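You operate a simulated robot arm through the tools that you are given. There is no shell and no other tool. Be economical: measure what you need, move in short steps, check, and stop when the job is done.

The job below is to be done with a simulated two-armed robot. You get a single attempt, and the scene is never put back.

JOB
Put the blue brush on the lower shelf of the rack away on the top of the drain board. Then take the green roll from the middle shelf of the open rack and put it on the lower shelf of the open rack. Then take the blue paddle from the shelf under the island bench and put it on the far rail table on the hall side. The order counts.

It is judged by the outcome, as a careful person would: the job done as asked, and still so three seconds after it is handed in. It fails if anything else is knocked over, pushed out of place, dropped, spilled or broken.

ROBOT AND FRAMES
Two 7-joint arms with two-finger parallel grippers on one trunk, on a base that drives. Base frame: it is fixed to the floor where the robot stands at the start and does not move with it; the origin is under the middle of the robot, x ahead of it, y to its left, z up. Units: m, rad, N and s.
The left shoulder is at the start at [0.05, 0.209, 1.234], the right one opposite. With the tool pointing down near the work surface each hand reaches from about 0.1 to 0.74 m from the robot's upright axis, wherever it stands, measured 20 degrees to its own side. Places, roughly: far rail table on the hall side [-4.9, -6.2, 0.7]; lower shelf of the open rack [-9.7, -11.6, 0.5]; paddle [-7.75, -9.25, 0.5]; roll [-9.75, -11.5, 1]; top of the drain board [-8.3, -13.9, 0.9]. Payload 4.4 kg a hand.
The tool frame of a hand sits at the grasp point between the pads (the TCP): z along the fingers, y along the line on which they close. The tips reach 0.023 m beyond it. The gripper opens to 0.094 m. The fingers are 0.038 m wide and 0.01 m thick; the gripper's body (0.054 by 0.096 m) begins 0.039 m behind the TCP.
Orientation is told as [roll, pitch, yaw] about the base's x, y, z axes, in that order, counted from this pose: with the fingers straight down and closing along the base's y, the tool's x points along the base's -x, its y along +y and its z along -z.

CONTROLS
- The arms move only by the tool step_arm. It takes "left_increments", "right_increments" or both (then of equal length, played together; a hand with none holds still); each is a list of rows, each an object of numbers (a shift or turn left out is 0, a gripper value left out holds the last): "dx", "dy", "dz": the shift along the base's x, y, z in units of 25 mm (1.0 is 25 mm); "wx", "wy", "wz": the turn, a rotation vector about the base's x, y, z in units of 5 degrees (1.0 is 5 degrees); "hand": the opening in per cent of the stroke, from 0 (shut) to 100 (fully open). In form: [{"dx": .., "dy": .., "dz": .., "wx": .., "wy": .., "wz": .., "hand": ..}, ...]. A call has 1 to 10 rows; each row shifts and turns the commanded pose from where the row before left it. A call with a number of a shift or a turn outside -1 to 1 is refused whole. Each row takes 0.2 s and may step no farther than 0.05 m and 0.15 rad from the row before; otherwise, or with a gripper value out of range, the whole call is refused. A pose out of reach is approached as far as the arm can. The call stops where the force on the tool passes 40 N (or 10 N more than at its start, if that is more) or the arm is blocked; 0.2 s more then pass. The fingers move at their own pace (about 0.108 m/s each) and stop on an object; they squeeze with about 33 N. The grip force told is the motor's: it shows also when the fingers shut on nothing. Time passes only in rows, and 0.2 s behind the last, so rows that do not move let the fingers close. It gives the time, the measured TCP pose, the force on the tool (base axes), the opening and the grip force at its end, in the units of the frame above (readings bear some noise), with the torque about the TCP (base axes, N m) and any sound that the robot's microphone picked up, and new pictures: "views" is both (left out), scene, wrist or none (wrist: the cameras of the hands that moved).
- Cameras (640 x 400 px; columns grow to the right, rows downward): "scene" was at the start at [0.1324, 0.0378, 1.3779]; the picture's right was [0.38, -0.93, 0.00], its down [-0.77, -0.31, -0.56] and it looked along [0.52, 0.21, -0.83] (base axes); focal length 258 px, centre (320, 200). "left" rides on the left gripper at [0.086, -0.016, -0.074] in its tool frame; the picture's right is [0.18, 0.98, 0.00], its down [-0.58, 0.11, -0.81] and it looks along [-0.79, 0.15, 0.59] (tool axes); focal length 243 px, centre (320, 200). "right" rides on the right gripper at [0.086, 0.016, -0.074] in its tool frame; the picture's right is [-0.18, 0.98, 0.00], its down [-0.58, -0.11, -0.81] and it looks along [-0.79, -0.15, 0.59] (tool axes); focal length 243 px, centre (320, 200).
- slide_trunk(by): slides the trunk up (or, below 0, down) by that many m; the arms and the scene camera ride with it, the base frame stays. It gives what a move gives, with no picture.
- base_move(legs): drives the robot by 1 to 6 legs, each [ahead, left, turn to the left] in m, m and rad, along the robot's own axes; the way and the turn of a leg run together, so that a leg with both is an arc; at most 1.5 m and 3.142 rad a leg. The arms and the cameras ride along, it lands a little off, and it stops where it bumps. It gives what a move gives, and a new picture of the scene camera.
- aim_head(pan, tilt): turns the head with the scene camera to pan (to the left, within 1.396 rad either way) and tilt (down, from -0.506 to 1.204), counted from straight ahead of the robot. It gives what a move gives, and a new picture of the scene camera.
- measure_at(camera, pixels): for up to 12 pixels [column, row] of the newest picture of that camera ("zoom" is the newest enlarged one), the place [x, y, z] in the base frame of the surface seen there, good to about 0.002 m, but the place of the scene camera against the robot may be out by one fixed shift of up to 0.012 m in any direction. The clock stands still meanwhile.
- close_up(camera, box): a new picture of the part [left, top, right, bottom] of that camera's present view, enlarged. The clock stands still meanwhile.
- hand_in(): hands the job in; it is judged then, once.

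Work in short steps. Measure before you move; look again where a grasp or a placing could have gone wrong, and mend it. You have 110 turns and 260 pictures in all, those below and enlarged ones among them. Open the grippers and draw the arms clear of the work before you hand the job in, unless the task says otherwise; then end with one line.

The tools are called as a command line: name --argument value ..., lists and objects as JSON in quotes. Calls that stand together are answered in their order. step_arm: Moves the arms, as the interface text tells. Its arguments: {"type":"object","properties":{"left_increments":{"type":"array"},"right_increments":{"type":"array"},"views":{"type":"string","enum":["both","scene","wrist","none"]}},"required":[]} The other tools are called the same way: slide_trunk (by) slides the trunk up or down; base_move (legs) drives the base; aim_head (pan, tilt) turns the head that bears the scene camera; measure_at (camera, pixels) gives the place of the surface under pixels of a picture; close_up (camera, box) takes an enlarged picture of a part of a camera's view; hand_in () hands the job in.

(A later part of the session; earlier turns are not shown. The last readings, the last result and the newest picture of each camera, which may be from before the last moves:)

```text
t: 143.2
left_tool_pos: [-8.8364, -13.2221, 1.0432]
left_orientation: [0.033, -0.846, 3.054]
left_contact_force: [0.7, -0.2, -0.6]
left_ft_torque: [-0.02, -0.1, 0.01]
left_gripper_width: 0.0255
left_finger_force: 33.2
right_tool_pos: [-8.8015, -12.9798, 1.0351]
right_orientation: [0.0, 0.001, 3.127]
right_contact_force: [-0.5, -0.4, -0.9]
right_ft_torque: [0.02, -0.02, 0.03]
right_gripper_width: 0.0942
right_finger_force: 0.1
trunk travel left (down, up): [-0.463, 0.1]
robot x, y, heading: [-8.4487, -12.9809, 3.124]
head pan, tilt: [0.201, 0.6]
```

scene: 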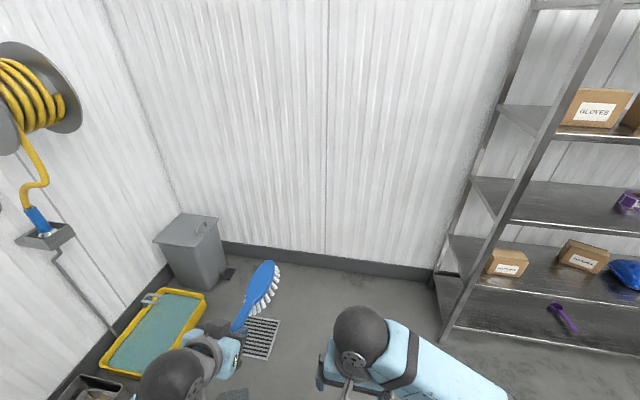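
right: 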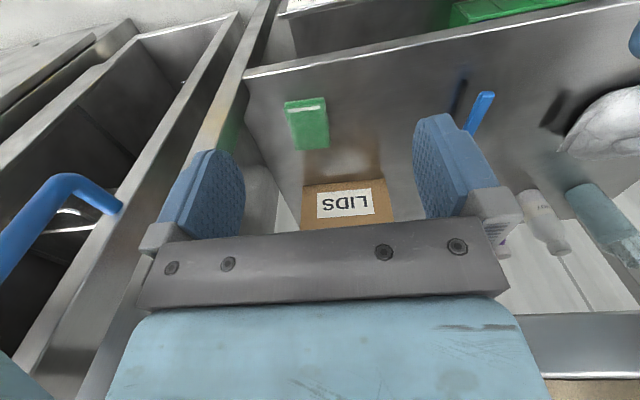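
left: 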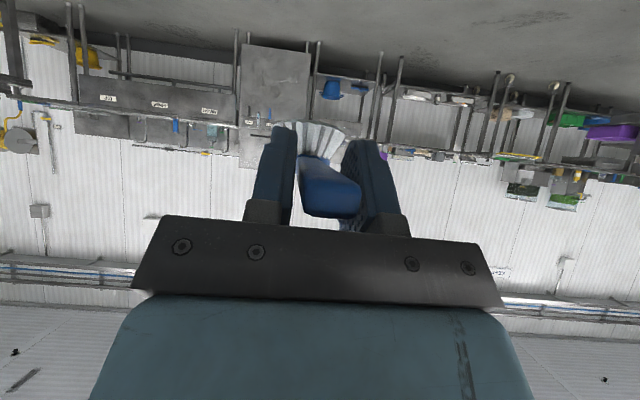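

I turn left to face the drain board and look at it.

base_move --legs '[[0, 0, 1.59]]'

aim_head --pan 0.1 --tilt 0.85

```text
t: 147.4
left_tool_pos: [-8.2079, -13.3718, 1.0429]
left_orientation: [0.031, -0.846, -1.651]
left_contact_force: [0.1, 0.6, -1.3]
left_ft_torque: [0.11, -0.02, 0.02]
left_gripper_width: 0.0256
left_finger_force: 33.2
right_tool_pos: [-8.4506, -13.3385, 1.0357]
right_orientation: [0.0, 0.0, -1.58]
right_contact_force: [0.5, 0.3, 0.9]
right_ft_torque: [-0.01, -0.01, 0.0]
right_gripper_width: 0.0941
right_finger_force: 0.0
trunk travel left (down, up): [-0.463, 0.1]
robot x, y, heading: [-8.4479, -12.9829, -1.58]
head pan, tilt: [0.201, 0.6]
```

scene: 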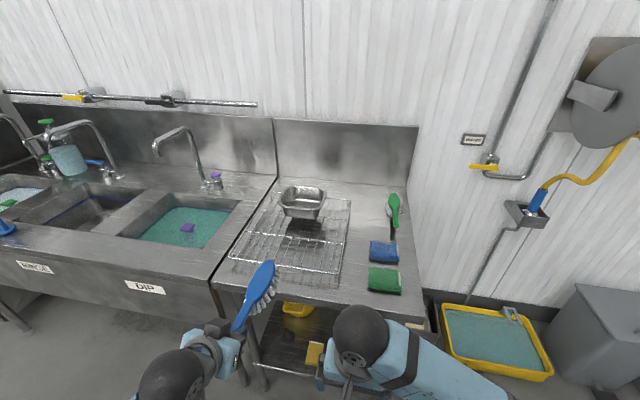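

```text
t: 148.2
left_tool_pos: [-8.207, -13.3722, 1.0438]
left_orientation: [0.032, -0.847, -1.652]
left_contact_force: [-0.2, -0.8, -1.3]
left_ft_torque: [0.09, 0.01, -0.02]
left_gripper_width: 0.0258
left_finger_force: 32.8
right_tool_pos: [-8.4515, -13.3388, 1.0352]
right_orientation: [0.0, 0.0, -1.58]
right_contact_force: [0.6, -1.1, -1.1]
right_ft_torque: [-0.01, 0.0, -0.02]
right_gripper_width: 0.0939
right_finger_force: 0.1
trunk travel left (down, up): [-0.463, 0.1]
robot x, y, heading: [-8.4513, -12.981, -1.585]
head pan, tilt: [0.099, 0.85]
```

scene: 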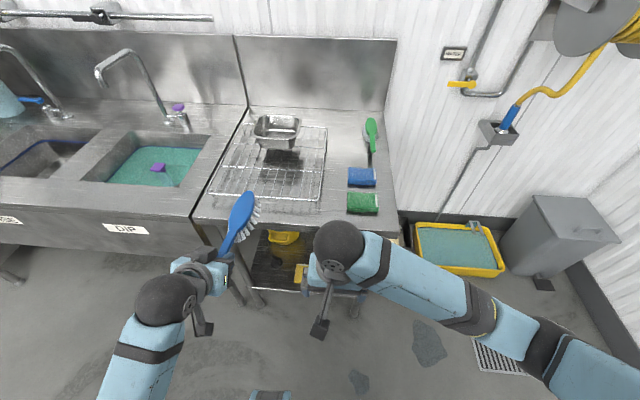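

I measure the free strip of the drain board between the wire rack and the sponges.

close_up --camera "scene" --box '[190, 80, 420, 225]'

measure_at --camera "scene" --pixels '[[320, 200], [325, 160], [327, 127], [345, 205], [347, 180], [340, 220], [320, 222], [365, 150], [372, 122], [340, 190], [350, 120], [215, 190]]'

```text
2.76 times, centred on (305, 152) of scene
```

zoom: 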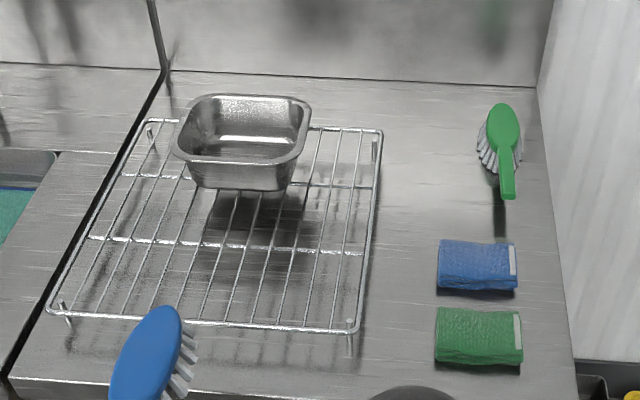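

```text
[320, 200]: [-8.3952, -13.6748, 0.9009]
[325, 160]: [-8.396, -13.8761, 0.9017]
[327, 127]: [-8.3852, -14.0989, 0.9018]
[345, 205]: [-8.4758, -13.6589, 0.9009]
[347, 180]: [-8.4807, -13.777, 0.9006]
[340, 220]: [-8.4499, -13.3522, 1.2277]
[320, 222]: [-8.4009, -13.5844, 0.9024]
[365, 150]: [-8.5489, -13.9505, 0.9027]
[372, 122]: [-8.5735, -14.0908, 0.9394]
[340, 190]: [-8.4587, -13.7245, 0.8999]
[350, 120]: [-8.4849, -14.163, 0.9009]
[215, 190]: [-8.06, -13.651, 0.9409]
```

Free strip: x -8.385…-8.48 at z 0.901. I shift the base right 0.226 m and ahead 0.1 m so the left hand lines up.

base_move --legs '[[0.0, -0.226, 0.0], [0.1, 0, 0]]'

step_arm --left_increments '[{"wz": 0.9, "wx": 0.7}]' --views "both"

```text
t: 151.6
left_tool_pos: [-8.4368, -13.4685, 1.0434]
left_orientation: [0.031, -0.847, -1.65]
left_contact_force: [-0.4, -0.1, -0.6]
left_ft_torque: [0.15, 0.0, -0.01]
left_gripper_width: 0.0258
left_finger_force: 32.8
right_tool_pos: [-8.6798, -13.4368, 1.0362]
right_orientation: [0.0, 0.001, -1.578]
right_contact_force: [1.2, 0.6, 0.1]
right_ft_torque: [0.02, -0.01, 0.0]
right_gripper_width: 0.0941
right_finger_force: 0.1
trunk travel left (down, up): [-0.463, 0.1]
robot x, y, heading: [-8.6794, -13.0814, -1.579]
head pan, tilt: [0.099, 0.85]
```

scene: 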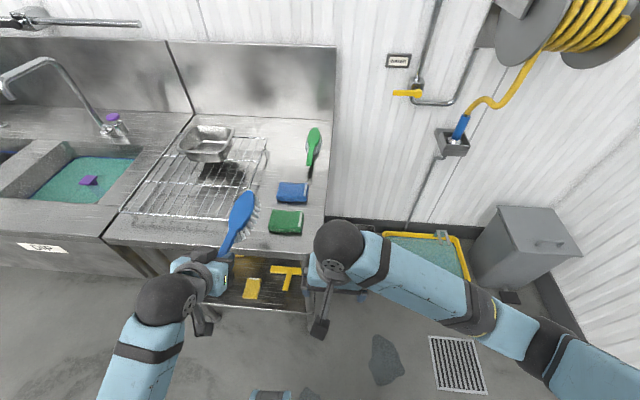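

```text
t: 152.0
left_tool_pos: [-8.4377, -13.4687, 1.0426]
left_orientation: [0.03, -0.785, -1.571]
left_contact_force: [0.8, -1.1, -1.4]
left_ft_torque: [0.1, 0.04, 0.0]
left_gripper_width: 0.0258
left_finger_force: 32.9
right_tool_pos: [-8.6813, -13.4357, 1.0356]
right_orientation: [0.0, 0.0, -1.579]
right_contact_force: [0.7, 0.5, -0.6]
right_ft_torque: [0.03, -0.03, -0.02]
right_gripper_width: 0.0941
right_finger_force: 0.1
trunk travel left (down, up): [-0.463, 0.1]
robot x, y, heading: [-8.6776, -13.0795, -1.584]
head pan, tilt: [0.099, 0.85]
```

scene: 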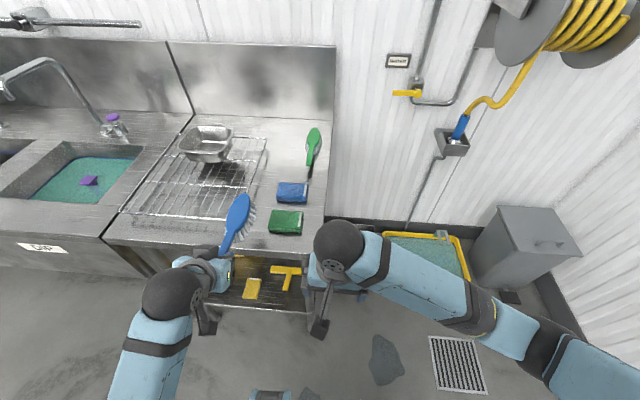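
left: 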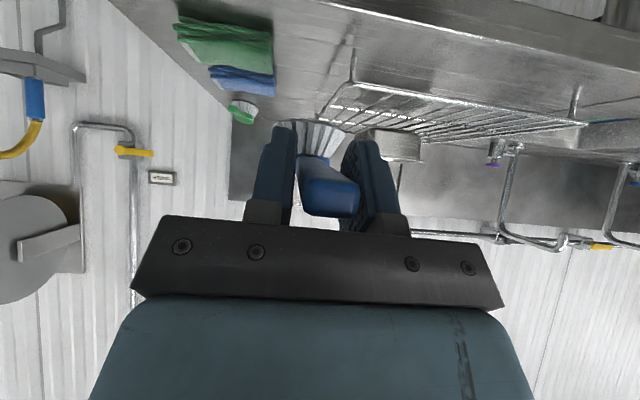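

Measuring rack edge, sponge edges with the wrist camera and brush extents with the scene camera.

measure_at --camera "left" --pixels '[[353, 80], [353, 60], [271, 45], [273, 75], [310, 40], [360, 12], [322, 110], [255, 112]]'

measure_at --camera "scene" --pixels '[[238, 215], [244, 197], [225, 250], [230, 207], [254, 222], [250, 240], [272, 220], [248, 175]]'

close_up --camera "left" --box '[160, 0, 400, 150]'

```text
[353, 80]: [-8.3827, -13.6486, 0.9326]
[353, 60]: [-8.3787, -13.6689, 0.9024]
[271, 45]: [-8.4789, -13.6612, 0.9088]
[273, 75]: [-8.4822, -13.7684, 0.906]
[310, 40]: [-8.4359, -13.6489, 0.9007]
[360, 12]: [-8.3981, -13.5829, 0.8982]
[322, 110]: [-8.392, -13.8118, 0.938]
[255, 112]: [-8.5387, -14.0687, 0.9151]
```

```text
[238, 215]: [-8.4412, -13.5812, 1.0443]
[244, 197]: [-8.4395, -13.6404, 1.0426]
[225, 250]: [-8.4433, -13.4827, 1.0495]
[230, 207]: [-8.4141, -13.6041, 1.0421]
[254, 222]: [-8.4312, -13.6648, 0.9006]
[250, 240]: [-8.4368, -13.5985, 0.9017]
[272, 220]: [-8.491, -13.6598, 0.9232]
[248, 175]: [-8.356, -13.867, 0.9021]
```

```text
2.67 times, centred on (280, 75) of left
```

zoom: 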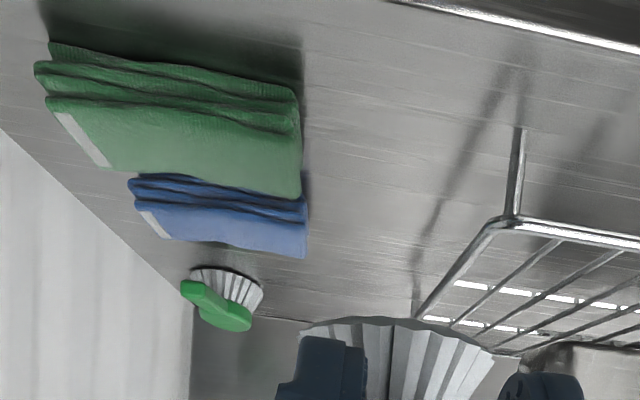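

Strip centre x -8.432; brush axis ≈-8.438. I move forward over the board, then down to near contact.

step_arm --left_increments '[{"dy": -0.92, "dx": 0.15}, {"dy": -0.92}, {"dy": -0.92}, {"dy": -0.92}, {"dy": -0.92}, {"dy": -0.92}, {"dy": -0.92}, {"dy": -0.92}, {"dy": -0.92}, {"dz": -1}]' --views "none"

step_arm --left_increments '[{"dz": -1}, {"dz": -0.8}]' --views "both"

```text
t: 154.2
left_tool_pos: [-8.4324, -13.6765, 1.0169]
left_orientation: [0.028, -0.786, -1.571]
left_contact_force: [-0.1, -0.2, -0.6]
left_ft_torque: [0.14, 0.03, 0.01]
left_gripper_width: 0.0258
left_finger_force: 32.9
right_tool_pos: [-8.6805, -13.436, 1.0358]
right_orientation: [0.001, 0.0, -1.579]
right_contact_force: [1.2, 0.1, -0.6]
right_ft_torque: [-0.05, 0.01, -0.02]
right_gripper_width: 0.094
right_finger_force: 0.1
trunk travel left (down, up): [-0.463, 0.1]
robot x, y, heading: [-8.6777, -13.0842, -1.583]
head pan, tilt: [0.099, 0.85]
```

```text
t: 154.8
left_tool_pos: [-8.4336, -13.6769, 0.9722]
left_orientation: [0.028, -0.785, -1.572]
left_contact_force: [-0.1, 0.4, -0.8]
left_ft_torque: [0.15, -0.03, -0.03]
left_gripper_width: 0.0257
left_finger_force: 33.1
right_tool_pos: [-8.6799, -13.4362, 1.035]
right_orientation: [0.0, 0.001, -1.58]
right_contact_force: [0.0, -1.2, 0.3]
right_ft_torque: [0.01, 0.05, 0.03]
right_gripper_width: 0.0939
right_finger_force: 0.1
trunk travel left (down, up): [-0.463, 0.1]
robot x, y, heading: [-8.6764, -13.0833, -1.58]
head pan, tilt: [0.099, 0.85]
```

scene: 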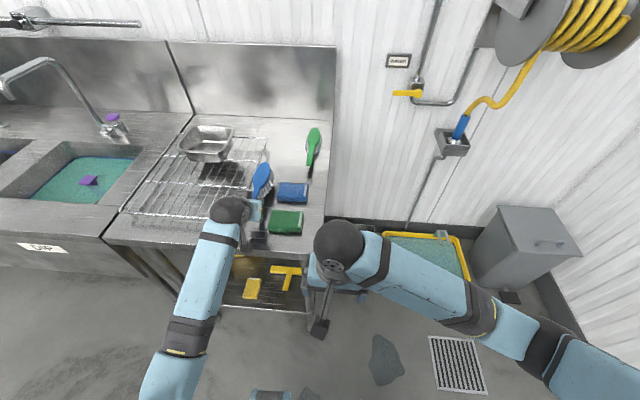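
left: 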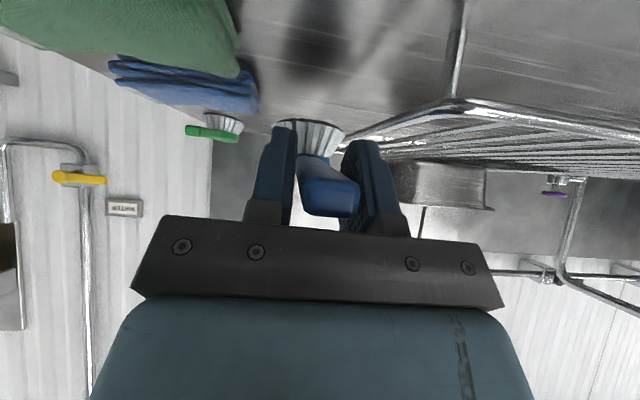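

close_up --camera "scene" --box '[200, 130, 340, 250]'

step_arm --left_increments '[{"dz": -0.6}, {"dz": -0.4}, {"dz": -0.2}]' --views "wrist"

```text
3.33 times, centred on (270, 190) of scene
```

zoom: 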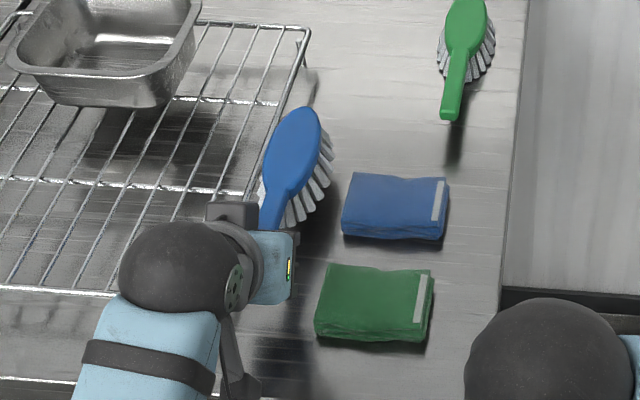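

```text
t: 155.6
left_tool_pos: [-8.4329, -13.6763, 0.9435]
left_orientation: [0.027, -0.785, -1.57]
left_contact_force: [-0.4, -0.1, -0.3]
left_ft_torque: [0.03, -0.01, 0.01]
left_gripper_width: 0.0259
left_finger_force: 33.6
right_tool_pos: [-8.6795, -13.4361, 1.0353]
right_orientation: [-0.001, -0.001, -1.579]
right_contact_force: [-0.1, 0.0, 0.6]
right_ft_torque: [0.03, 0.02, -0.02]
right_gripper_width: 0.0941
right_finger_force: 0.1
trunk travel left (down, up): [-0.463, 0.1]
robot x, y, heading: [-8.6784, -13.0834, -1.581]
head pan, tilt: [0.099, 0.85]
```

left: 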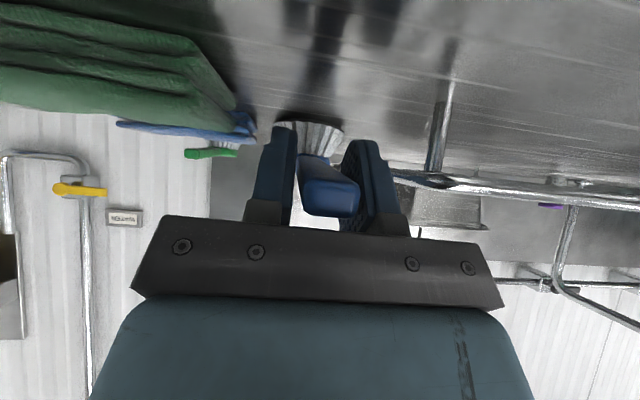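

Torque dropped, indicating first contact. I lower the last few mm and open only partly (the wire rack is close).

step_arm --left_increments '[{"dz": -0.15}, {"hand": 44}, {"hand": 44}, {"hand": 44}]' --views "wrist"

```text
t: 156.6
left_tool_pos: [-8.433, -13.6763, 0.9387]
left_orientation: [0.028, -0.785, -1.57]
left_contact_force: [-0.2, 0.2, -0.1]
left_ft_torque: [-0.01, 0.01, 0.02]
left_gripper_width: 0.0415
left_finger_force: 0.0
right_tool_pos: [-8.6801, -13.4364, 1.0349]
right_orientation: [0.001, -0.001, -1.58]
right_contact_force: [-0.6, -0.2, 0.0]
right_ft_torque: [0.02, -0.03, -0.01]
right_gripper_width: 0.094
right_finger_force: 0.1
trunk travel left (down, up): [-0.463, 0.1]
robot x, y, heading: [-8.6754, -13.0792, -1.581]
head pan, tilt: [0.099, 0.85]
```

left: 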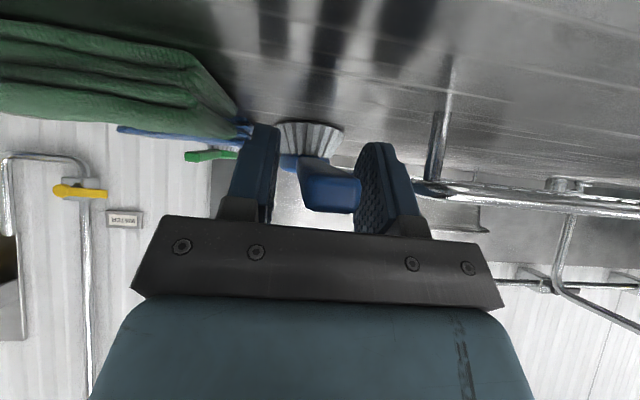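

Released. I withdraw back and up along the tool axis.

step_arm --left_increments '[{"dy": 0.4, "dz": 0.4, "dx": 0.1}, {"dy": 0.7, "dz": 0.7}, {"dy": 0.8, "dz": 0.8}, {"dy": 0.8, "dz": 0.8}, {"dy": 0.9, "dz": 0.9}, {"dy": 0.9, "dz": 0.9}, {"dy": 0.9, "dz": 0.5}, {"dy": 0.9}]' --views "both"

close_up --camera "scene" --box '[200, 130, 340, 250]'

```text
t: 158.4
left_tool_pos: [-8.4296, -13.518, 1.0639]
left_orientation: [0.028, -0.786, -1.571]
left_contact_force: [-1.0, -0.1, 0.2]
left_ft_torque: [0.02, 0.02, -0.02]
left_gripper_width: 0.0412
left_finger_force: 0.1
right_tool_pos: [-8.6795, -13.4358, 1.036]
right_orientation: [0.0, -0.003, -1.579]
right_contact_force: [0.2, 0.1, 0.0]
right_ft_torque: [-0.05, -0.01, -0.01]
right_gripper_width: 0.0938
right_finger_force: 0.1
trunk travel left (down, up): [-0.463, 0.1]
robot x, y, heading: [-8.6774, -13.0837, -1.584]
head pan, tilt: [0.099, 0.85]
```

scene: 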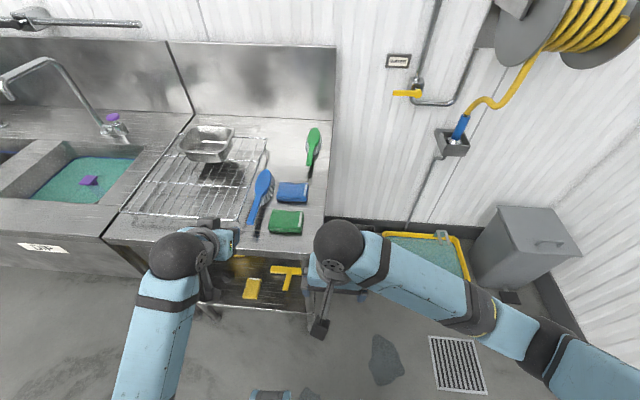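
left: 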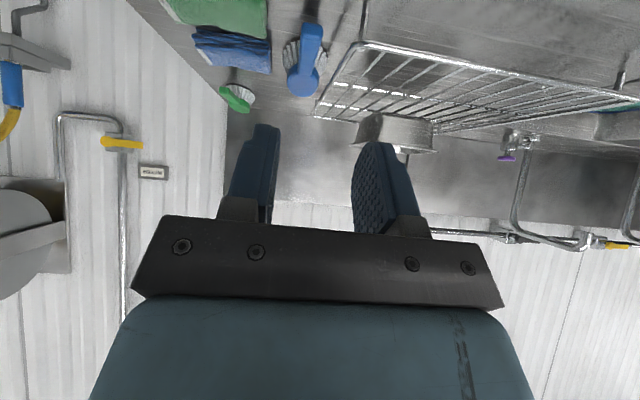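

```text
3.33 times, centred on (270, 190) of scene
```

zoom: 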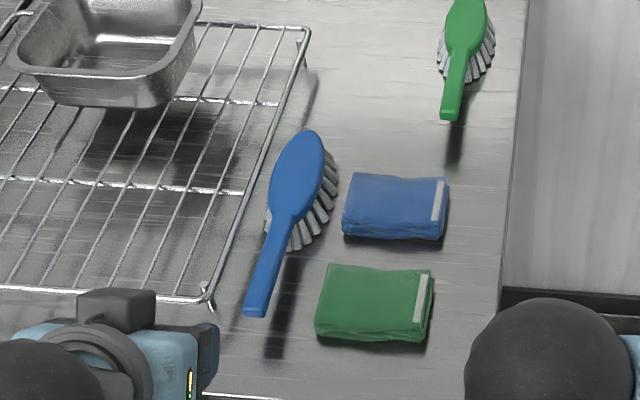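

The brush stands neatly on the board. Now I back up north toward the open rack and turn right to face it.

base_move --legs '[[-0.6, -0.04, 0], [-0.7, -0.04, 0], [0, 0, -1.57]]'

aim_head --pan 0.0 --tilt 0.5

```text
t: 169.0
left_tool_pos: [-9.1811, -12.0372, 1.0627]
left_orientation: [0.028, -0.784, -3.125]
left_contact_force: [0.1, -0.9, -0.7]
left_ft_torque: [0.01, -0.02, -0.02]
left_gripper_width: 0.0412
left_finger_force: 0.1
right_tool_pos: [-9.1011, -11.7873, 1.0348]
right_orientation: [0.0, -0.001, -3.135]
right_contact_force: [0.2, -0.5, -0.6]
right_ft_torque: [-0.02, 0.0, 0.0]
right_gripper_width: 0.0938
right_finger_force: 0.1
trunk travel left (down, up): [-0.463, 0.1]
robot x, y, heading: [-8.7514, -11.7837, -3.137]
head pan, tilt: [0.099, 0.85]
```

scene: 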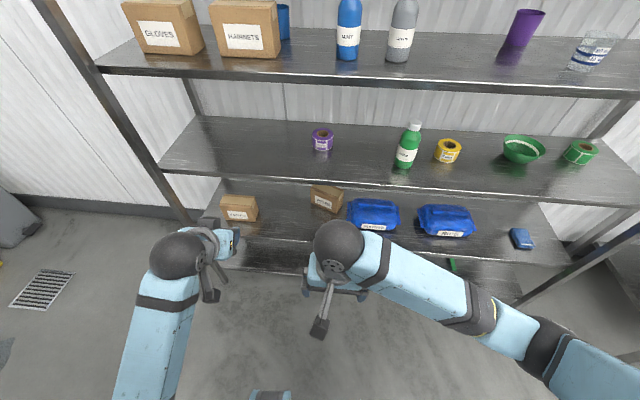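

```text
t: 169.9
left_tool_pos: [-9.1804, -12.0369, 1.0632]
left_orientation: [0.028, -0.786, -3.124]
left_contact_force: [-0.2, -0.6, -0.3]
left_ft_torque: [-0.03, 0.0, 0.01]
left_gripper_width: 0.0414
left_finger_force: 0.1
right_tool_pos: [-9.1018, -11.7878, 1.0357]
right_orientation: [0.0, 0.001, -3.133]
right_contact_force: [0.4, -1.7, -1.1]
right_ft_torque: [-0.03, 0.0, 0.02]
right_gripper_width: 0.0939
right_finger_force: 0.1
trunk travel left (down, up): [-0.463, 0.1]
robot x, y, heading: [-8.7517, -11.7855, -3.133]
head pan, tilt: [0.0, 0.499]
```

scene: 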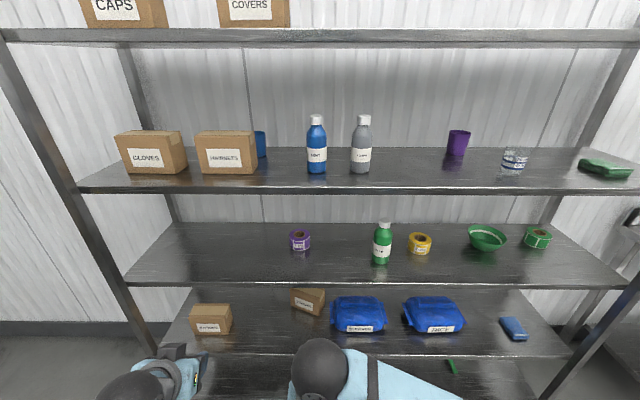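

The green roll is at (537,238). I measure it, neighbours, the shelves, and free space on the lower shelf.

measure_at --camera "scene" --pixels '[[537, 231], [525, 240], [550, 241], [536, 247], [538, 237], [487, 240], [506, 245], [570, 270], [560, 285], [520, 285], [520, 192], [540, 180]]'

measure_at --camera "scene" --pixels '[[485, 335], [480, 350], [513, 330], [500, 338], [462, 320], [480, 310], [520, 305], [500, 354], [545, 350], [440, 340], [475, 330], [495, 300]]'

close_up --camera "scene" --box '[390, 200, 630, 370]'

```text
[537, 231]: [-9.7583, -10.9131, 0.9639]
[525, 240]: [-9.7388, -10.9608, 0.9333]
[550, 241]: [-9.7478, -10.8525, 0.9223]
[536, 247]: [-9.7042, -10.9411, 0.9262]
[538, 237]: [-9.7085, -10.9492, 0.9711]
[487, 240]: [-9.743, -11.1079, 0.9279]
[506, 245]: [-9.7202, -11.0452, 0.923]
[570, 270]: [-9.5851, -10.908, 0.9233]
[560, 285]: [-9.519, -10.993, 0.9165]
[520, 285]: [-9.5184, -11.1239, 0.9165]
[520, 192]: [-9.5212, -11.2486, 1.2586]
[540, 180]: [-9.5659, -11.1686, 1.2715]
```

```text
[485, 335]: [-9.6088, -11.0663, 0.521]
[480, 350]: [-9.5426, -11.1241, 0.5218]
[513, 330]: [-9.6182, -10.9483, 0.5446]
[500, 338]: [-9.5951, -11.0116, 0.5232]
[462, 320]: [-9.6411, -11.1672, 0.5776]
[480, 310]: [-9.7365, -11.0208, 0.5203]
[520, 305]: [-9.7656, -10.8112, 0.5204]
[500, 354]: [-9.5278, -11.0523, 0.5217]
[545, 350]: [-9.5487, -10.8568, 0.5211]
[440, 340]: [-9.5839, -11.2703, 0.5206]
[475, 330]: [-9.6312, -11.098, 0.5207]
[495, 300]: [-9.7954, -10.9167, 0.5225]
```

```text
2.35 times, centred on (510, 285) of scene
```

zoom: 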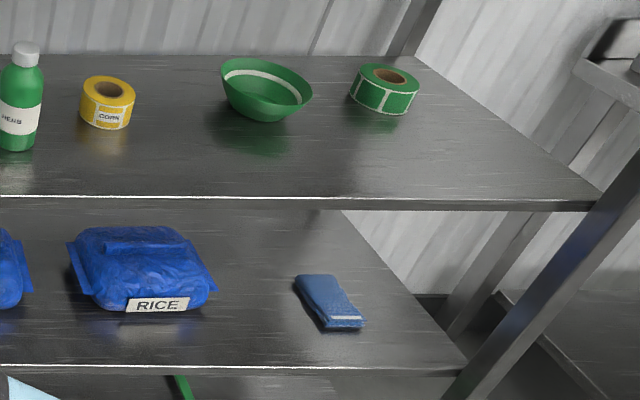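

The roll lies flat at about (-9.74,-10.93), shelf z≈0.922. I look right to check space before strafing so the left hand lines up.

aim_head --pan -0.9 --tilt 0.5

```text
t: 171.1
left_tool_pos: [-9.1816, -12.0375, 1.0626]
left_orientation: [0.028, -0.786, -3.124]
left_contact_force: [0.0, -0.6, -0.6]
left_ft_torque: [0.0, -0.02, 0.01]
left_gripper_width: 0.0412
left_finger_force: 0.0
right_tool_pos: [-9.1017, -11.787, 1.0353]
right_orientation: [0.0, 0.001, -3.134]
right_contact_force: [0.0, -0.6, -0.8]
right_ft_torque: [0.01, -0.02, -0.02]
right_gripper_width: 0.0937
right_finger_force: 0.1
trunk travel left (down, up): [-0.463, 0.1]
robot x, y, heading: [-8.7471, -11.7847, -3.132]
head pan, tilt: [-0.901, 0.499]
```

scene: 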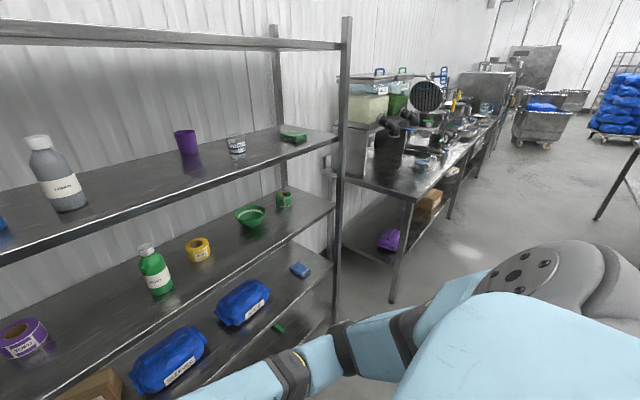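

measure_at --camera "scene" --pixels '[[410, 198], [393, 300], [333, 310], [345, 30], [600, 215], [440, 190]]'

close_up --camera "scene" --box '[200, 160, 360, 260]'

```text
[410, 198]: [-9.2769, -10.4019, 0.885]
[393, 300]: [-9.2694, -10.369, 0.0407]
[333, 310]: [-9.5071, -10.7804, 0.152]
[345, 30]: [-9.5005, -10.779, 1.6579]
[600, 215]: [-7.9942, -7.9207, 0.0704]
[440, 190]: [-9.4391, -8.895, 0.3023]
```

```text
4.00 times, centred on (280, 210) of scene
```

zoom: 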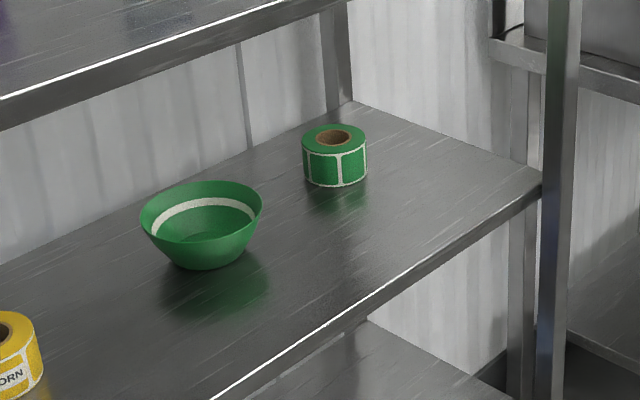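

The right hand suits better here: I strafe right so the roll lies ahead-right, and lower the trunk 0.1.

base_move --legs '[[0, -0.68, 0]]'

slide_trunk --by -0.1

step_arm --left_increments '[{"dx": 0.5}, {"dx": 0.5}, {"dx": 0.3}, {}, {}, {}, {}, {}, {}]' --right_increments '[{"wy": 1, "dy": 0.6}, {"wy": 1, "dy": 0.6}, {"wy": 1, "dy": 0.6, "dz": 0.5}, {"wy": 1, "dy": 0.6, "dz": 0.7}, {"wy": 1, "dy": 0.6, "dz": 0.7}, {"wy": 1, "dy": 0.6, "dz": 0.7}, {"wy": 1, "dy": 0.6, "dz": 0.7}, {"wy": 1, "dy": 0.6, "dz": 0.5}, {"dy": 0.6}]' --views "wrist"

```text
t: 177.4
left_tool_pos: [-9.1864, -11.363, 1.063]
left_orientation: [0.028, -0.785, -3.13]
left_contact_force: [0.5, 0.1, 0.0]
left_ft_torque: [-0.04, -0.01, -0.04]
left_gripper_width: 0.0412
left_finger_force: 0.1
right_tool_pos: [-9.1054, -11.1134, 1.0348]
right_orientation: [0.001, 0.001, -3.137]
right_contact_force: [-0.3, -1.2, -0.9]
right_ft_torque: [0.04, 0.01, 0.03]
right_gripper_width: 0.0941
right_finger_force: 0.0
trunk travel left (down, up): [-0.463, 0.1]
robot x, y, heading: [-8.7549, -11.1102, -3.144]
head pan, tilt: [-0.901, 0.499]
```

scene: 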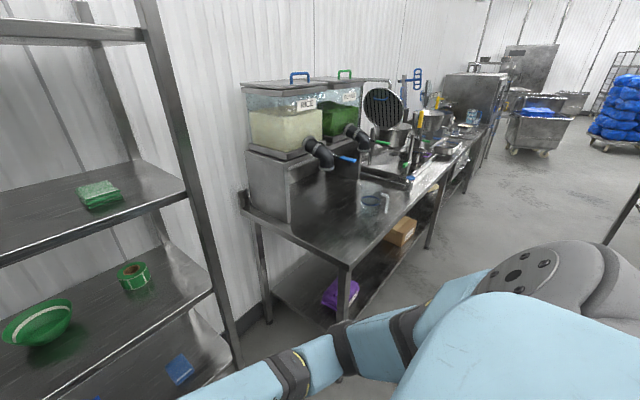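

```text
t: 178.7
left_tool_pos: [-9.1859, -11.3649, 0.9626]
left_orientation: [0.027, -0.785, -3.129]
left_contact_force: [-0.7, 0.5, 0.5]
left_ft_torque: [-0.02, -0.01, 0.01]
left_gripper_width: 0.0411
left_finger_force: 0.0
right_tool_pos: [-9.1045, -11.114, 0.9362]
right_orientation: [0.0, -0.001, -3.138]
right_contact_force: [1.0, 0.2, -0.1]
right_ft_torque: [0.0, 0.02, 0.01]
right_gripper_width: 0.0938
right_finger_force: 0.1
trunk travel left (down, up): [-0.363, 0.2]
robot x, y, heading: [-8.7519, -11.1109, -3.142]
head pan, tilt: [-0.901, 0.499]
```

```text
t: 180.7
left_tool_pos: [-9.1539, -11.3641, 0.9645]
left_orientation: [0.031, -0.785, -3.129]
left_contact_force: [-0.5, 0.1, 0.1]
left_ft_torque: [-0.02, 0.02, -0.02]
left_gripper_width: 0.0411
left_finger_force: 0.0
right_tool_pos: [-9.1132, -10.9851, 1.0261]
right_orientation: [-0.003, -0.7, -3.137]
right_contact_force: [0.3, -0.4, -0.3]
right_ft_torque: [0.01, 0.01, -0.02]
right_gripper_width: 0.0941
right_finger_force: 0.1
right hand out of reach, approached as far as the arm can: row 8, 9
trunk travel left (down, up): [-0.363, 0.2]
robot x, y, heading: [-8.7526, -11.1083, -3.14]
head pan, tilt: [-0.901, 0.499]
```

right: 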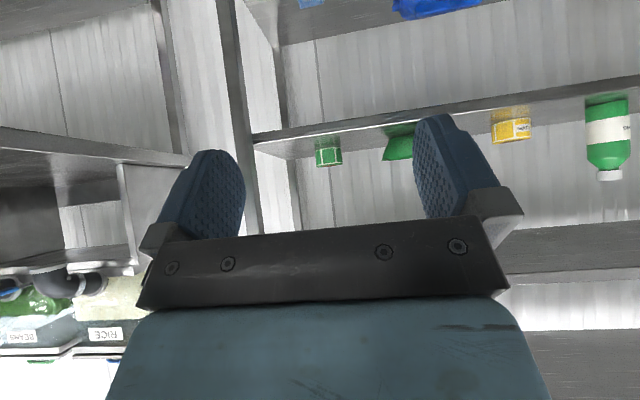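
left: 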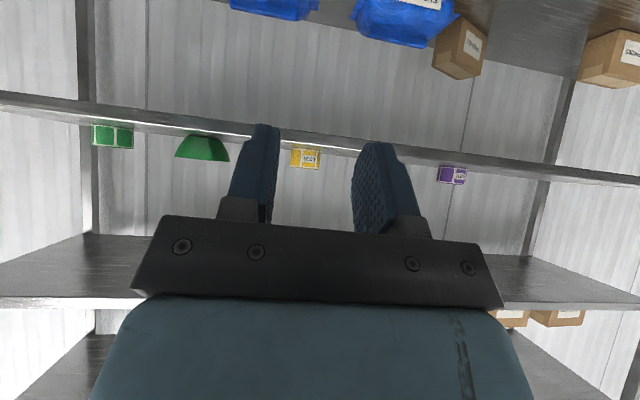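

The roll is at (328,152) in the right wrist view; I measure its extents.

measure_at --camera "right" --pixels '[[328, 142], [328, 162], [317, 150], [341, 150], [328, 137], [328, 152], [390, 140], [322, 164], [336, 164]]'

close_up --camera "right" --box '[250, 90, 430, 200]'

```text
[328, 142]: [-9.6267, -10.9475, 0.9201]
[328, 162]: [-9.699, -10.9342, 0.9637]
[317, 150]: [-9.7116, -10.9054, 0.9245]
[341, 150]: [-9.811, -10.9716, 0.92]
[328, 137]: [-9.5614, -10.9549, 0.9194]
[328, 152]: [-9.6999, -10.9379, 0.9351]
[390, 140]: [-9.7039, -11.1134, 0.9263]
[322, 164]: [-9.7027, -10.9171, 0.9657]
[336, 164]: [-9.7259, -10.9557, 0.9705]
```

```text
3.56 times, centred on (340, 145) of right
```

zoom: 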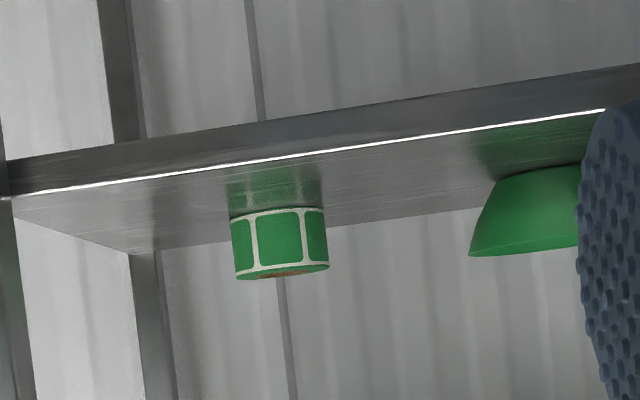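

Roll centre ≈(-9.740,-10.938), Ø≈0.080, z 0.922–0.967. I drive 0.2 m closer and align y and z outside the rack for a straight level approach.

base_move --legs '[[0.2, 0, 0]]'

aim_head --pan -0.2 --tilt 0.5

step_arm --right_increments '[{"dy": 0.6, "dz": -0.7}, {"dy": 0.6, "dz": -0.7}, {"dy": 0.6, "dz": -0.7}, {"dz": -0.5}]' --views "both"

```text
t: 182.3
left_tool_pos: [-9.3535, -11.364, 0.963]
left_orientation: [0.028, -0.785, -3.132]
left_contact_force: [-0.8, -0.6, 0.3]
left_ft_torque: [-0.02, -0.01, -0.01]
left_gripper_width: 0.0416
left_finger_force: 0.1
right_tool_pos: [-9.3125, -10.9851, 1.0247]
right_orientation: [-0.005, -0.697, -3.138]
right_contact_force: [-0.6, -0.2, -0.2]
right_ft_torque: [0.0, 0.0, 0.03]
right_gripper_width: 0.0939
right_finger_force: 0.0
trunk travel left (down, up): [-0.363, 0.2]
robot x, y, heading: [-8.9493, -11.1147, -3.141]
head pan, tilt: [-0.901, 0.499]
```

scene: 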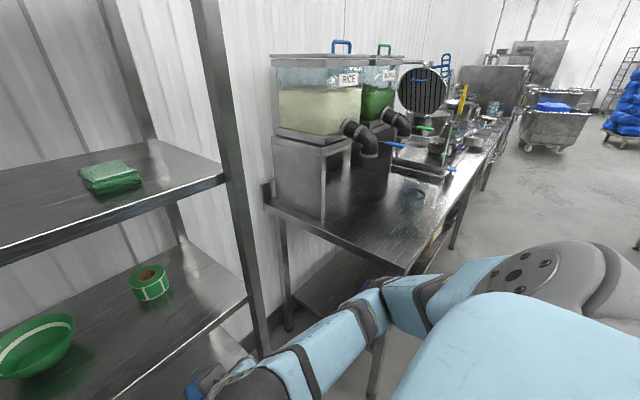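

```text
t: 183.4
left_tool_pos: [-9.353, -11.3644, 0.963]
left_orientation: [0.028, -0.785, -3.132]
left_contact_force: [0.0, 0.4, 0.1]
left_ft_torque: [-0.03, 0.03, 0.0]
left_gripper_width: 0.0415
left_finger_force: 0.1
right_tool_pos: [-9.3115, -10.9857, 1.0271]
right_orientation: [-0.005, -0.698, -3.139]
right_contact_force: [0.3, 0.0, 0.4]
right_ft_torque: [0.04, -0.01, 0.01]
right_gripper_width: 0.094
right_finger_force: 0.1
trunk travel left (down, up): [-0.363, 0.2]
robot x, y, heading: [-8.9485, -11.1102, -3.14]
head pan, tilt: [-0.201, 0.499]
```

scene: 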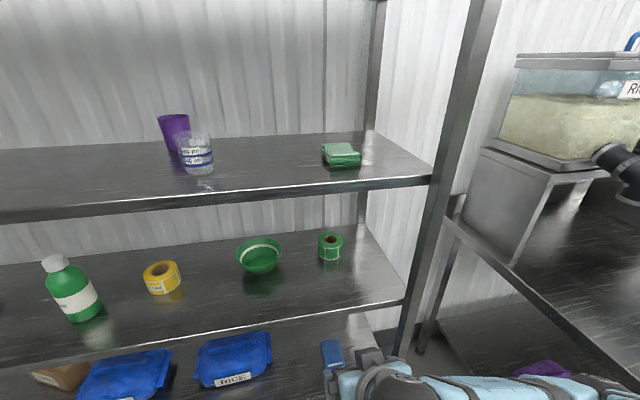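

```text
t: 184.4
left_tool_pos: [-9.3523, -11.363, 0.9636]
left_orientation: [0.028, -0.785, -3.131]
left_contact_force: [0.2, 0.1, -0.5]
left_ft_torque: [-0.02, 0.05, -0.01]
left_gripper_width: 0.0415
left_finger_force: 0.0
right_tool_pos: [-9.3115, -10.94, 0.9597]
right_orientation: [-0.003, -0.7, -3.137]
right_contact_force: [0.1, -0.4, 0.5]
right_ft_torque: [0.01, 0.02, -0.01]
right_gripper_width: 0.0943
right_finger_force: 0.0
trunk travel left (down, up): [-0.363, 0.2]
robot x, y, heading: [-8.9494, -11.1119, -3.138]
head pan, tilt: [-0.201, 0.499]
```

scene: 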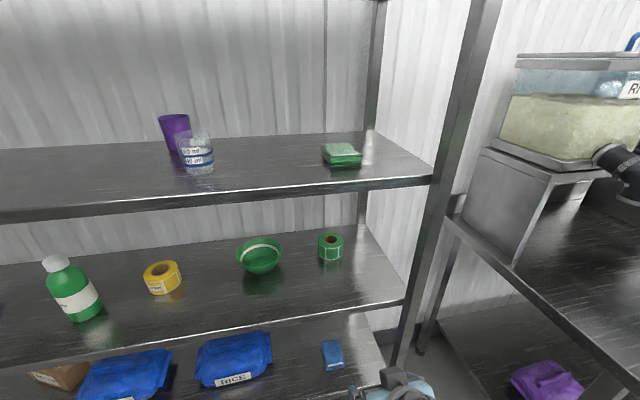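
right: 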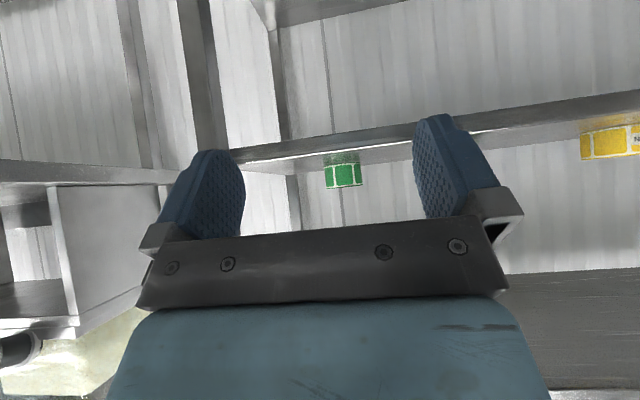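

Roll at (343,175) in the wrist view. I re-measure and advance halfway, watching the rack post.

measure_at --camera "right" --pixels '[[343, 172], [328, 172], [359, 172], [343, 187], [343, 165], [343, 150]]'

step_arm --right_increments '[{"dx": -1}, {"dx": -1}, {"dx": -1}, {"dx": -1}, {"dx": -1}, {"dx": -1}, {"dx": -1}, {"dx": -1}]' --views "both"

```text
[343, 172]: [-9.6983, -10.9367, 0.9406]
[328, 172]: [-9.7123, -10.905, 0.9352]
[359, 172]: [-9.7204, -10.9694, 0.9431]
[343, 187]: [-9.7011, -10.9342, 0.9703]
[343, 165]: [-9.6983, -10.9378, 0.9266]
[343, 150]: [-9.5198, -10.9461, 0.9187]
```

```text
t: 186.2
left_tool_pos: [-9.3532, -11.3637, 0.9638]
left_orientation: [0.029, -0.786, -3.132]
left_contact_force: [0.0, 0.1, -0.3]
left_ft_torque: [0.03, 0.0, 0.0]
left_gripper_width: 0.0416
left_finger_force: 0.1
right_tool_pos: [-9.5122, -10.9406, 0.9612]
right_orientation: [-0.005, -0.697, -3.137]
right_contact_force: [0.3, -0.5, -0.4]
right_ft_torque: [-0.02, 0.03, 0.0]
right_gripper_width: 0.0941
right_finger_force: 0.2
trunk travel left (down, up): [-0.363, 0.2]
robot x, y, heading: [-8.9501, -11.1167, -3.141]
head pan, tilt: [-0.201, 0.499]
```

scene: 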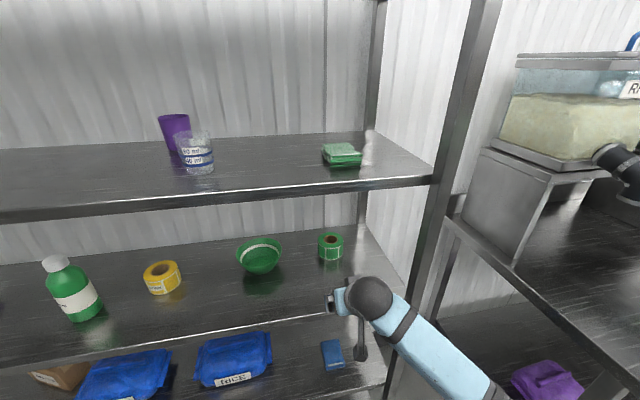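
right: 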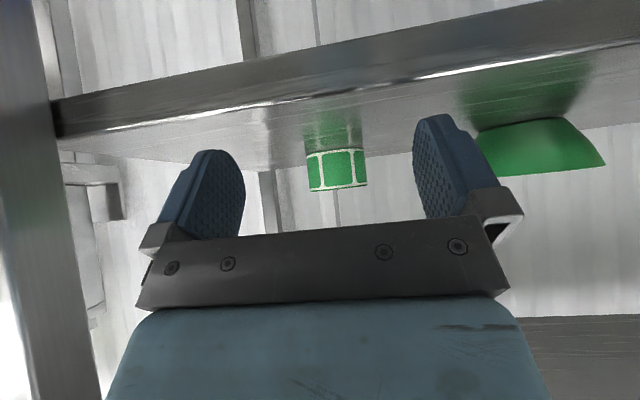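

measure_at --camera "scene" --pixels '[[368, 290], [375, 278], [410, 310], [430, 335], [425, 260], [405, 345], [362, 352], [480, 385]]'

measure_at --camera "right" --pixels '[[338, 170], [308, 172], [366, 172], [338, 188], [310, 160], [365, 155]]'

```text
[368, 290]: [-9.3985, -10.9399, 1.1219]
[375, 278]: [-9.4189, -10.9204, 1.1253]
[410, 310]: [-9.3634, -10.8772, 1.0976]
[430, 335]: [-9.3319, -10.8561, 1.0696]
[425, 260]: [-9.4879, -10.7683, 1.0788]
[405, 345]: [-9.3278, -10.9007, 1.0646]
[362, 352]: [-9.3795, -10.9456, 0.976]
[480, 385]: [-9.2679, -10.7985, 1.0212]
```

```text
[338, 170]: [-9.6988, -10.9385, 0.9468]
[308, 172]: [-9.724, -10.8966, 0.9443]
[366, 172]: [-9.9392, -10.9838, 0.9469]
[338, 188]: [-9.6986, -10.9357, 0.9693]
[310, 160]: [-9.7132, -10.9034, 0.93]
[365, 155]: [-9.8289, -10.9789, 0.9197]
```

The forearm slants outward toward the rack post (y≈-10.78). I retract a little, move the base 0.2 m left, and re-extend so the elbow stays clear.

step_arm --right_increments '[{"dx": 1}, {"dx": 1}]' --views "none"

base_move --legs '[[0, 0.22, 0]]'

step_arm --right_increments '[{"dy": 1}, {"dy": 1}, {"dy": 1}, {"dy": 1}, {"dy": 1}, {"dy": 1}, {"dy": 1}, {"dy": 1}, {"dy": 0.9}, {"dx": -1}]' --views "both"

```text
t: 186.8
left_tool_pos: [-9.3515, -11.364, 0.9633]
left_orientation: [0.027, -0.786, -3.131]
left_contact_force: [0.4, 0.3, 0.0]
left_ft_torque: [0.0, 0.03, 0.01]
left_gripper_width: 0.0415
left_finger_force: 0.1
right_tool_pos: [-9.4616, -10.9406, 0.9608]
right_orientation: [-0.005, -0.698, -3.137]
right_contact_force: [0.4, 0.2, 0.0]
right_ft_torque: [0.0, 0.0, 0.02]
right_gripper_width: 0.0939
right_finger_force: 0.1
trunk travel left (down, up): [-0.363, 0.2]
robot x, y, heading: [-8.9527, -11.1134, -3.138]
head pan, tilt: [-0.201, 0.499]
```

```text
t: 189.3
left_tool_pos: [-9.3505, -11.5829, 0.9627]
left_orientation: [0.029, -0.785, -3.13]
left_contact_force: [-0.2, 0.1, 0.1]
left_ft_torque: [0.0, 0.04, 0.0]
left_gripper_width: 0.0413
left_finger_force: 0.1
right_tool_pos: [-9.4618, -11.1593, 0.9613]
right_orientation: [-0.005, -0.698, -3.139]
right_contact_force: [-0.9, 0.2, -0.5]
right_ft_torque: [0.0, -0.02, 0.0]
right_gripper_width: 0.094
right_finger_force: 0.0
trunk travel left (down, up): [-0.363, 0.2]
robot x, y, heading: [-8.951, -11.3299, -3.135]
head pan, tilt: [-0.201, 0.499]
```

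scene: 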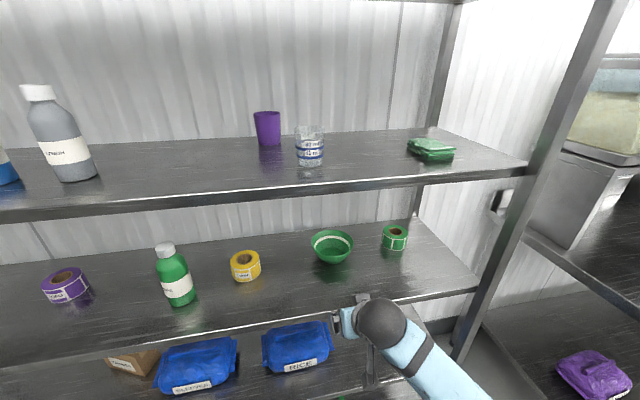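

```text
t: 191.5
left_tool_pos: [-9.3535, -11.5831, 0.9619]
left_orientation: [0.027, -0.783, -3.129]
left_contact_force: [0.6, 0.0, -0.2]
left_ft_torque: [-0.02, 0.04, 0.0]
left_gripper_width: 0.0412
left_finger_force: 0.1
right_tool_pos: [-9.4892, -10.9373, 0.9607]
right_orientation: [-0.004, -0.698, -3.137]
right_contact_force: [-0.9, 0.0, 0.3]
right_ft_torque: [-0.02, 0.0, 0.0]
right_gripper_width: 0.0941
right_finger_force: 0.1
trunk travel left (down, up): [-0.363, 0.2]
robot x, y, heading: [-8.9493, -11.3336, -3.14]
head pan, tilt: [-0.201, 0.499]
```

scene: 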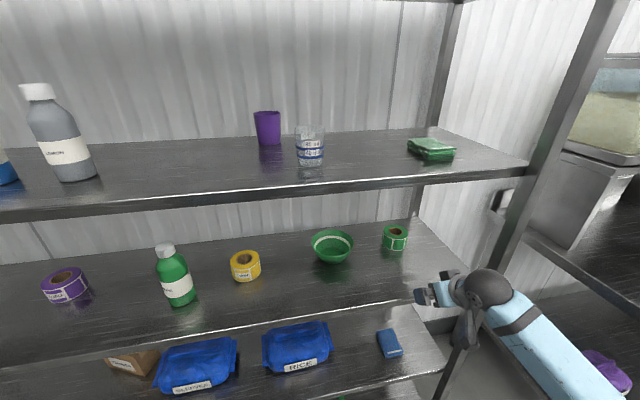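
right: 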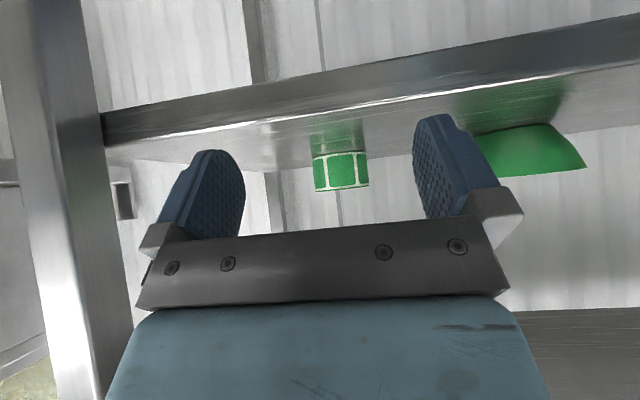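

measure_at --camera "scene" --pixels '[[487, 280], [505, 280], [525, 300], [550, 325], [600, 375], [540, 360], [580, 395], [500, 225]]'

```text
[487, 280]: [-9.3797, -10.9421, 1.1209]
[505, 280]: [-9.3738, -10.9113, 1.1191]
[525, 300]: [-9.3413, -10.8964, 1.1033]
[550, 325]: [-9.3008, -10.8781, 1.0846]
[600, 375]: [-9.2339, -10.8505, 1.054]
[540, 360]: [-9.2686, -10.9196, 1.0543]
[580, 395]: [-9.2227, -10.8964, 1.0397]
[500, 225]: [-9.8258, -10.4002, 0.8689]
```

The forearm now passes well clear of the post. I advance most of the way.

step_arm --right_increments '[{"dx": -1}, {"dx": -1}, {"dx": -1}, {"dx": -1}, {"dx": -1}, {"dx": -1}, {"dx": -0.7}]' --views "both"

measure_at --camera "right" --pixels '[[320, 170], [340, 150], [290, 160], [360, 160], [330, 190]]'

```text
t: 193.1
left_tool_pos: [-9.3528, -11.5822, 0.9622]
left_orientation: [0.029, -0.785, -3.13]
left_contact_force: [0.0, -0.4, -0.1]
left_ft_torque: [-0.02, -0.03, 0.01]
left_gripper_width: 0.0414
left_finger_force: 0.1
right_tool_pos: [-9.6548, -10.9361, 0.9617]
right_orientation: [-0.006, -0.698, -3.136]
right_contact_force: [-0.3, -0.4, 0.0]
right_ft_torque: [-0.02, 0.01, 0.01]
right_gripper_width: 0.0941
right_finger_force: 0.1
trunk travel left (down, up): [-0.363, 0.2]
robot x, y, heading: [-8.9511, -11.3326, -3.137]
head pan, tilt: [-0.201, 0.499]
```

scene: 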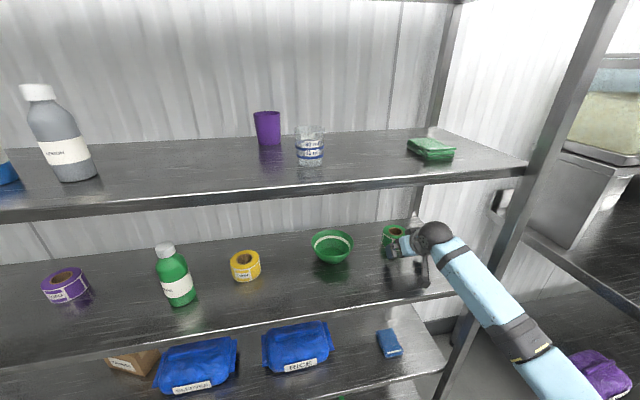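
right: 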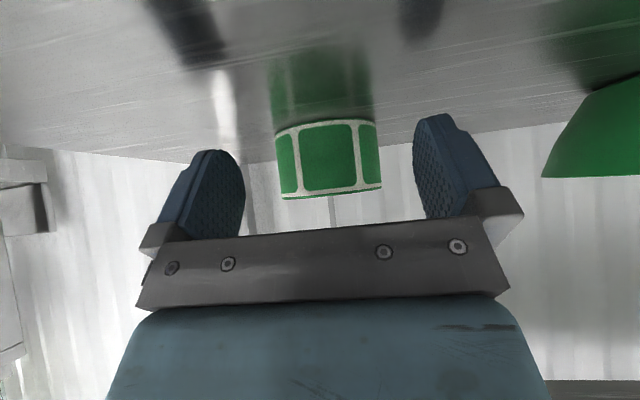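

```text
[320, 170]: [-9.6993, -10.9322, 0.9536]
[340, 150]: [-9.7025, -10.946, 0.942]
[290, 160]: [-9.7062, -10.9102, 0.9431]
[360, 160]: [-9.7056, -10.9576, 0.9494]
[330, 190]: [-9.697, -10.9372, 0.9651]
```

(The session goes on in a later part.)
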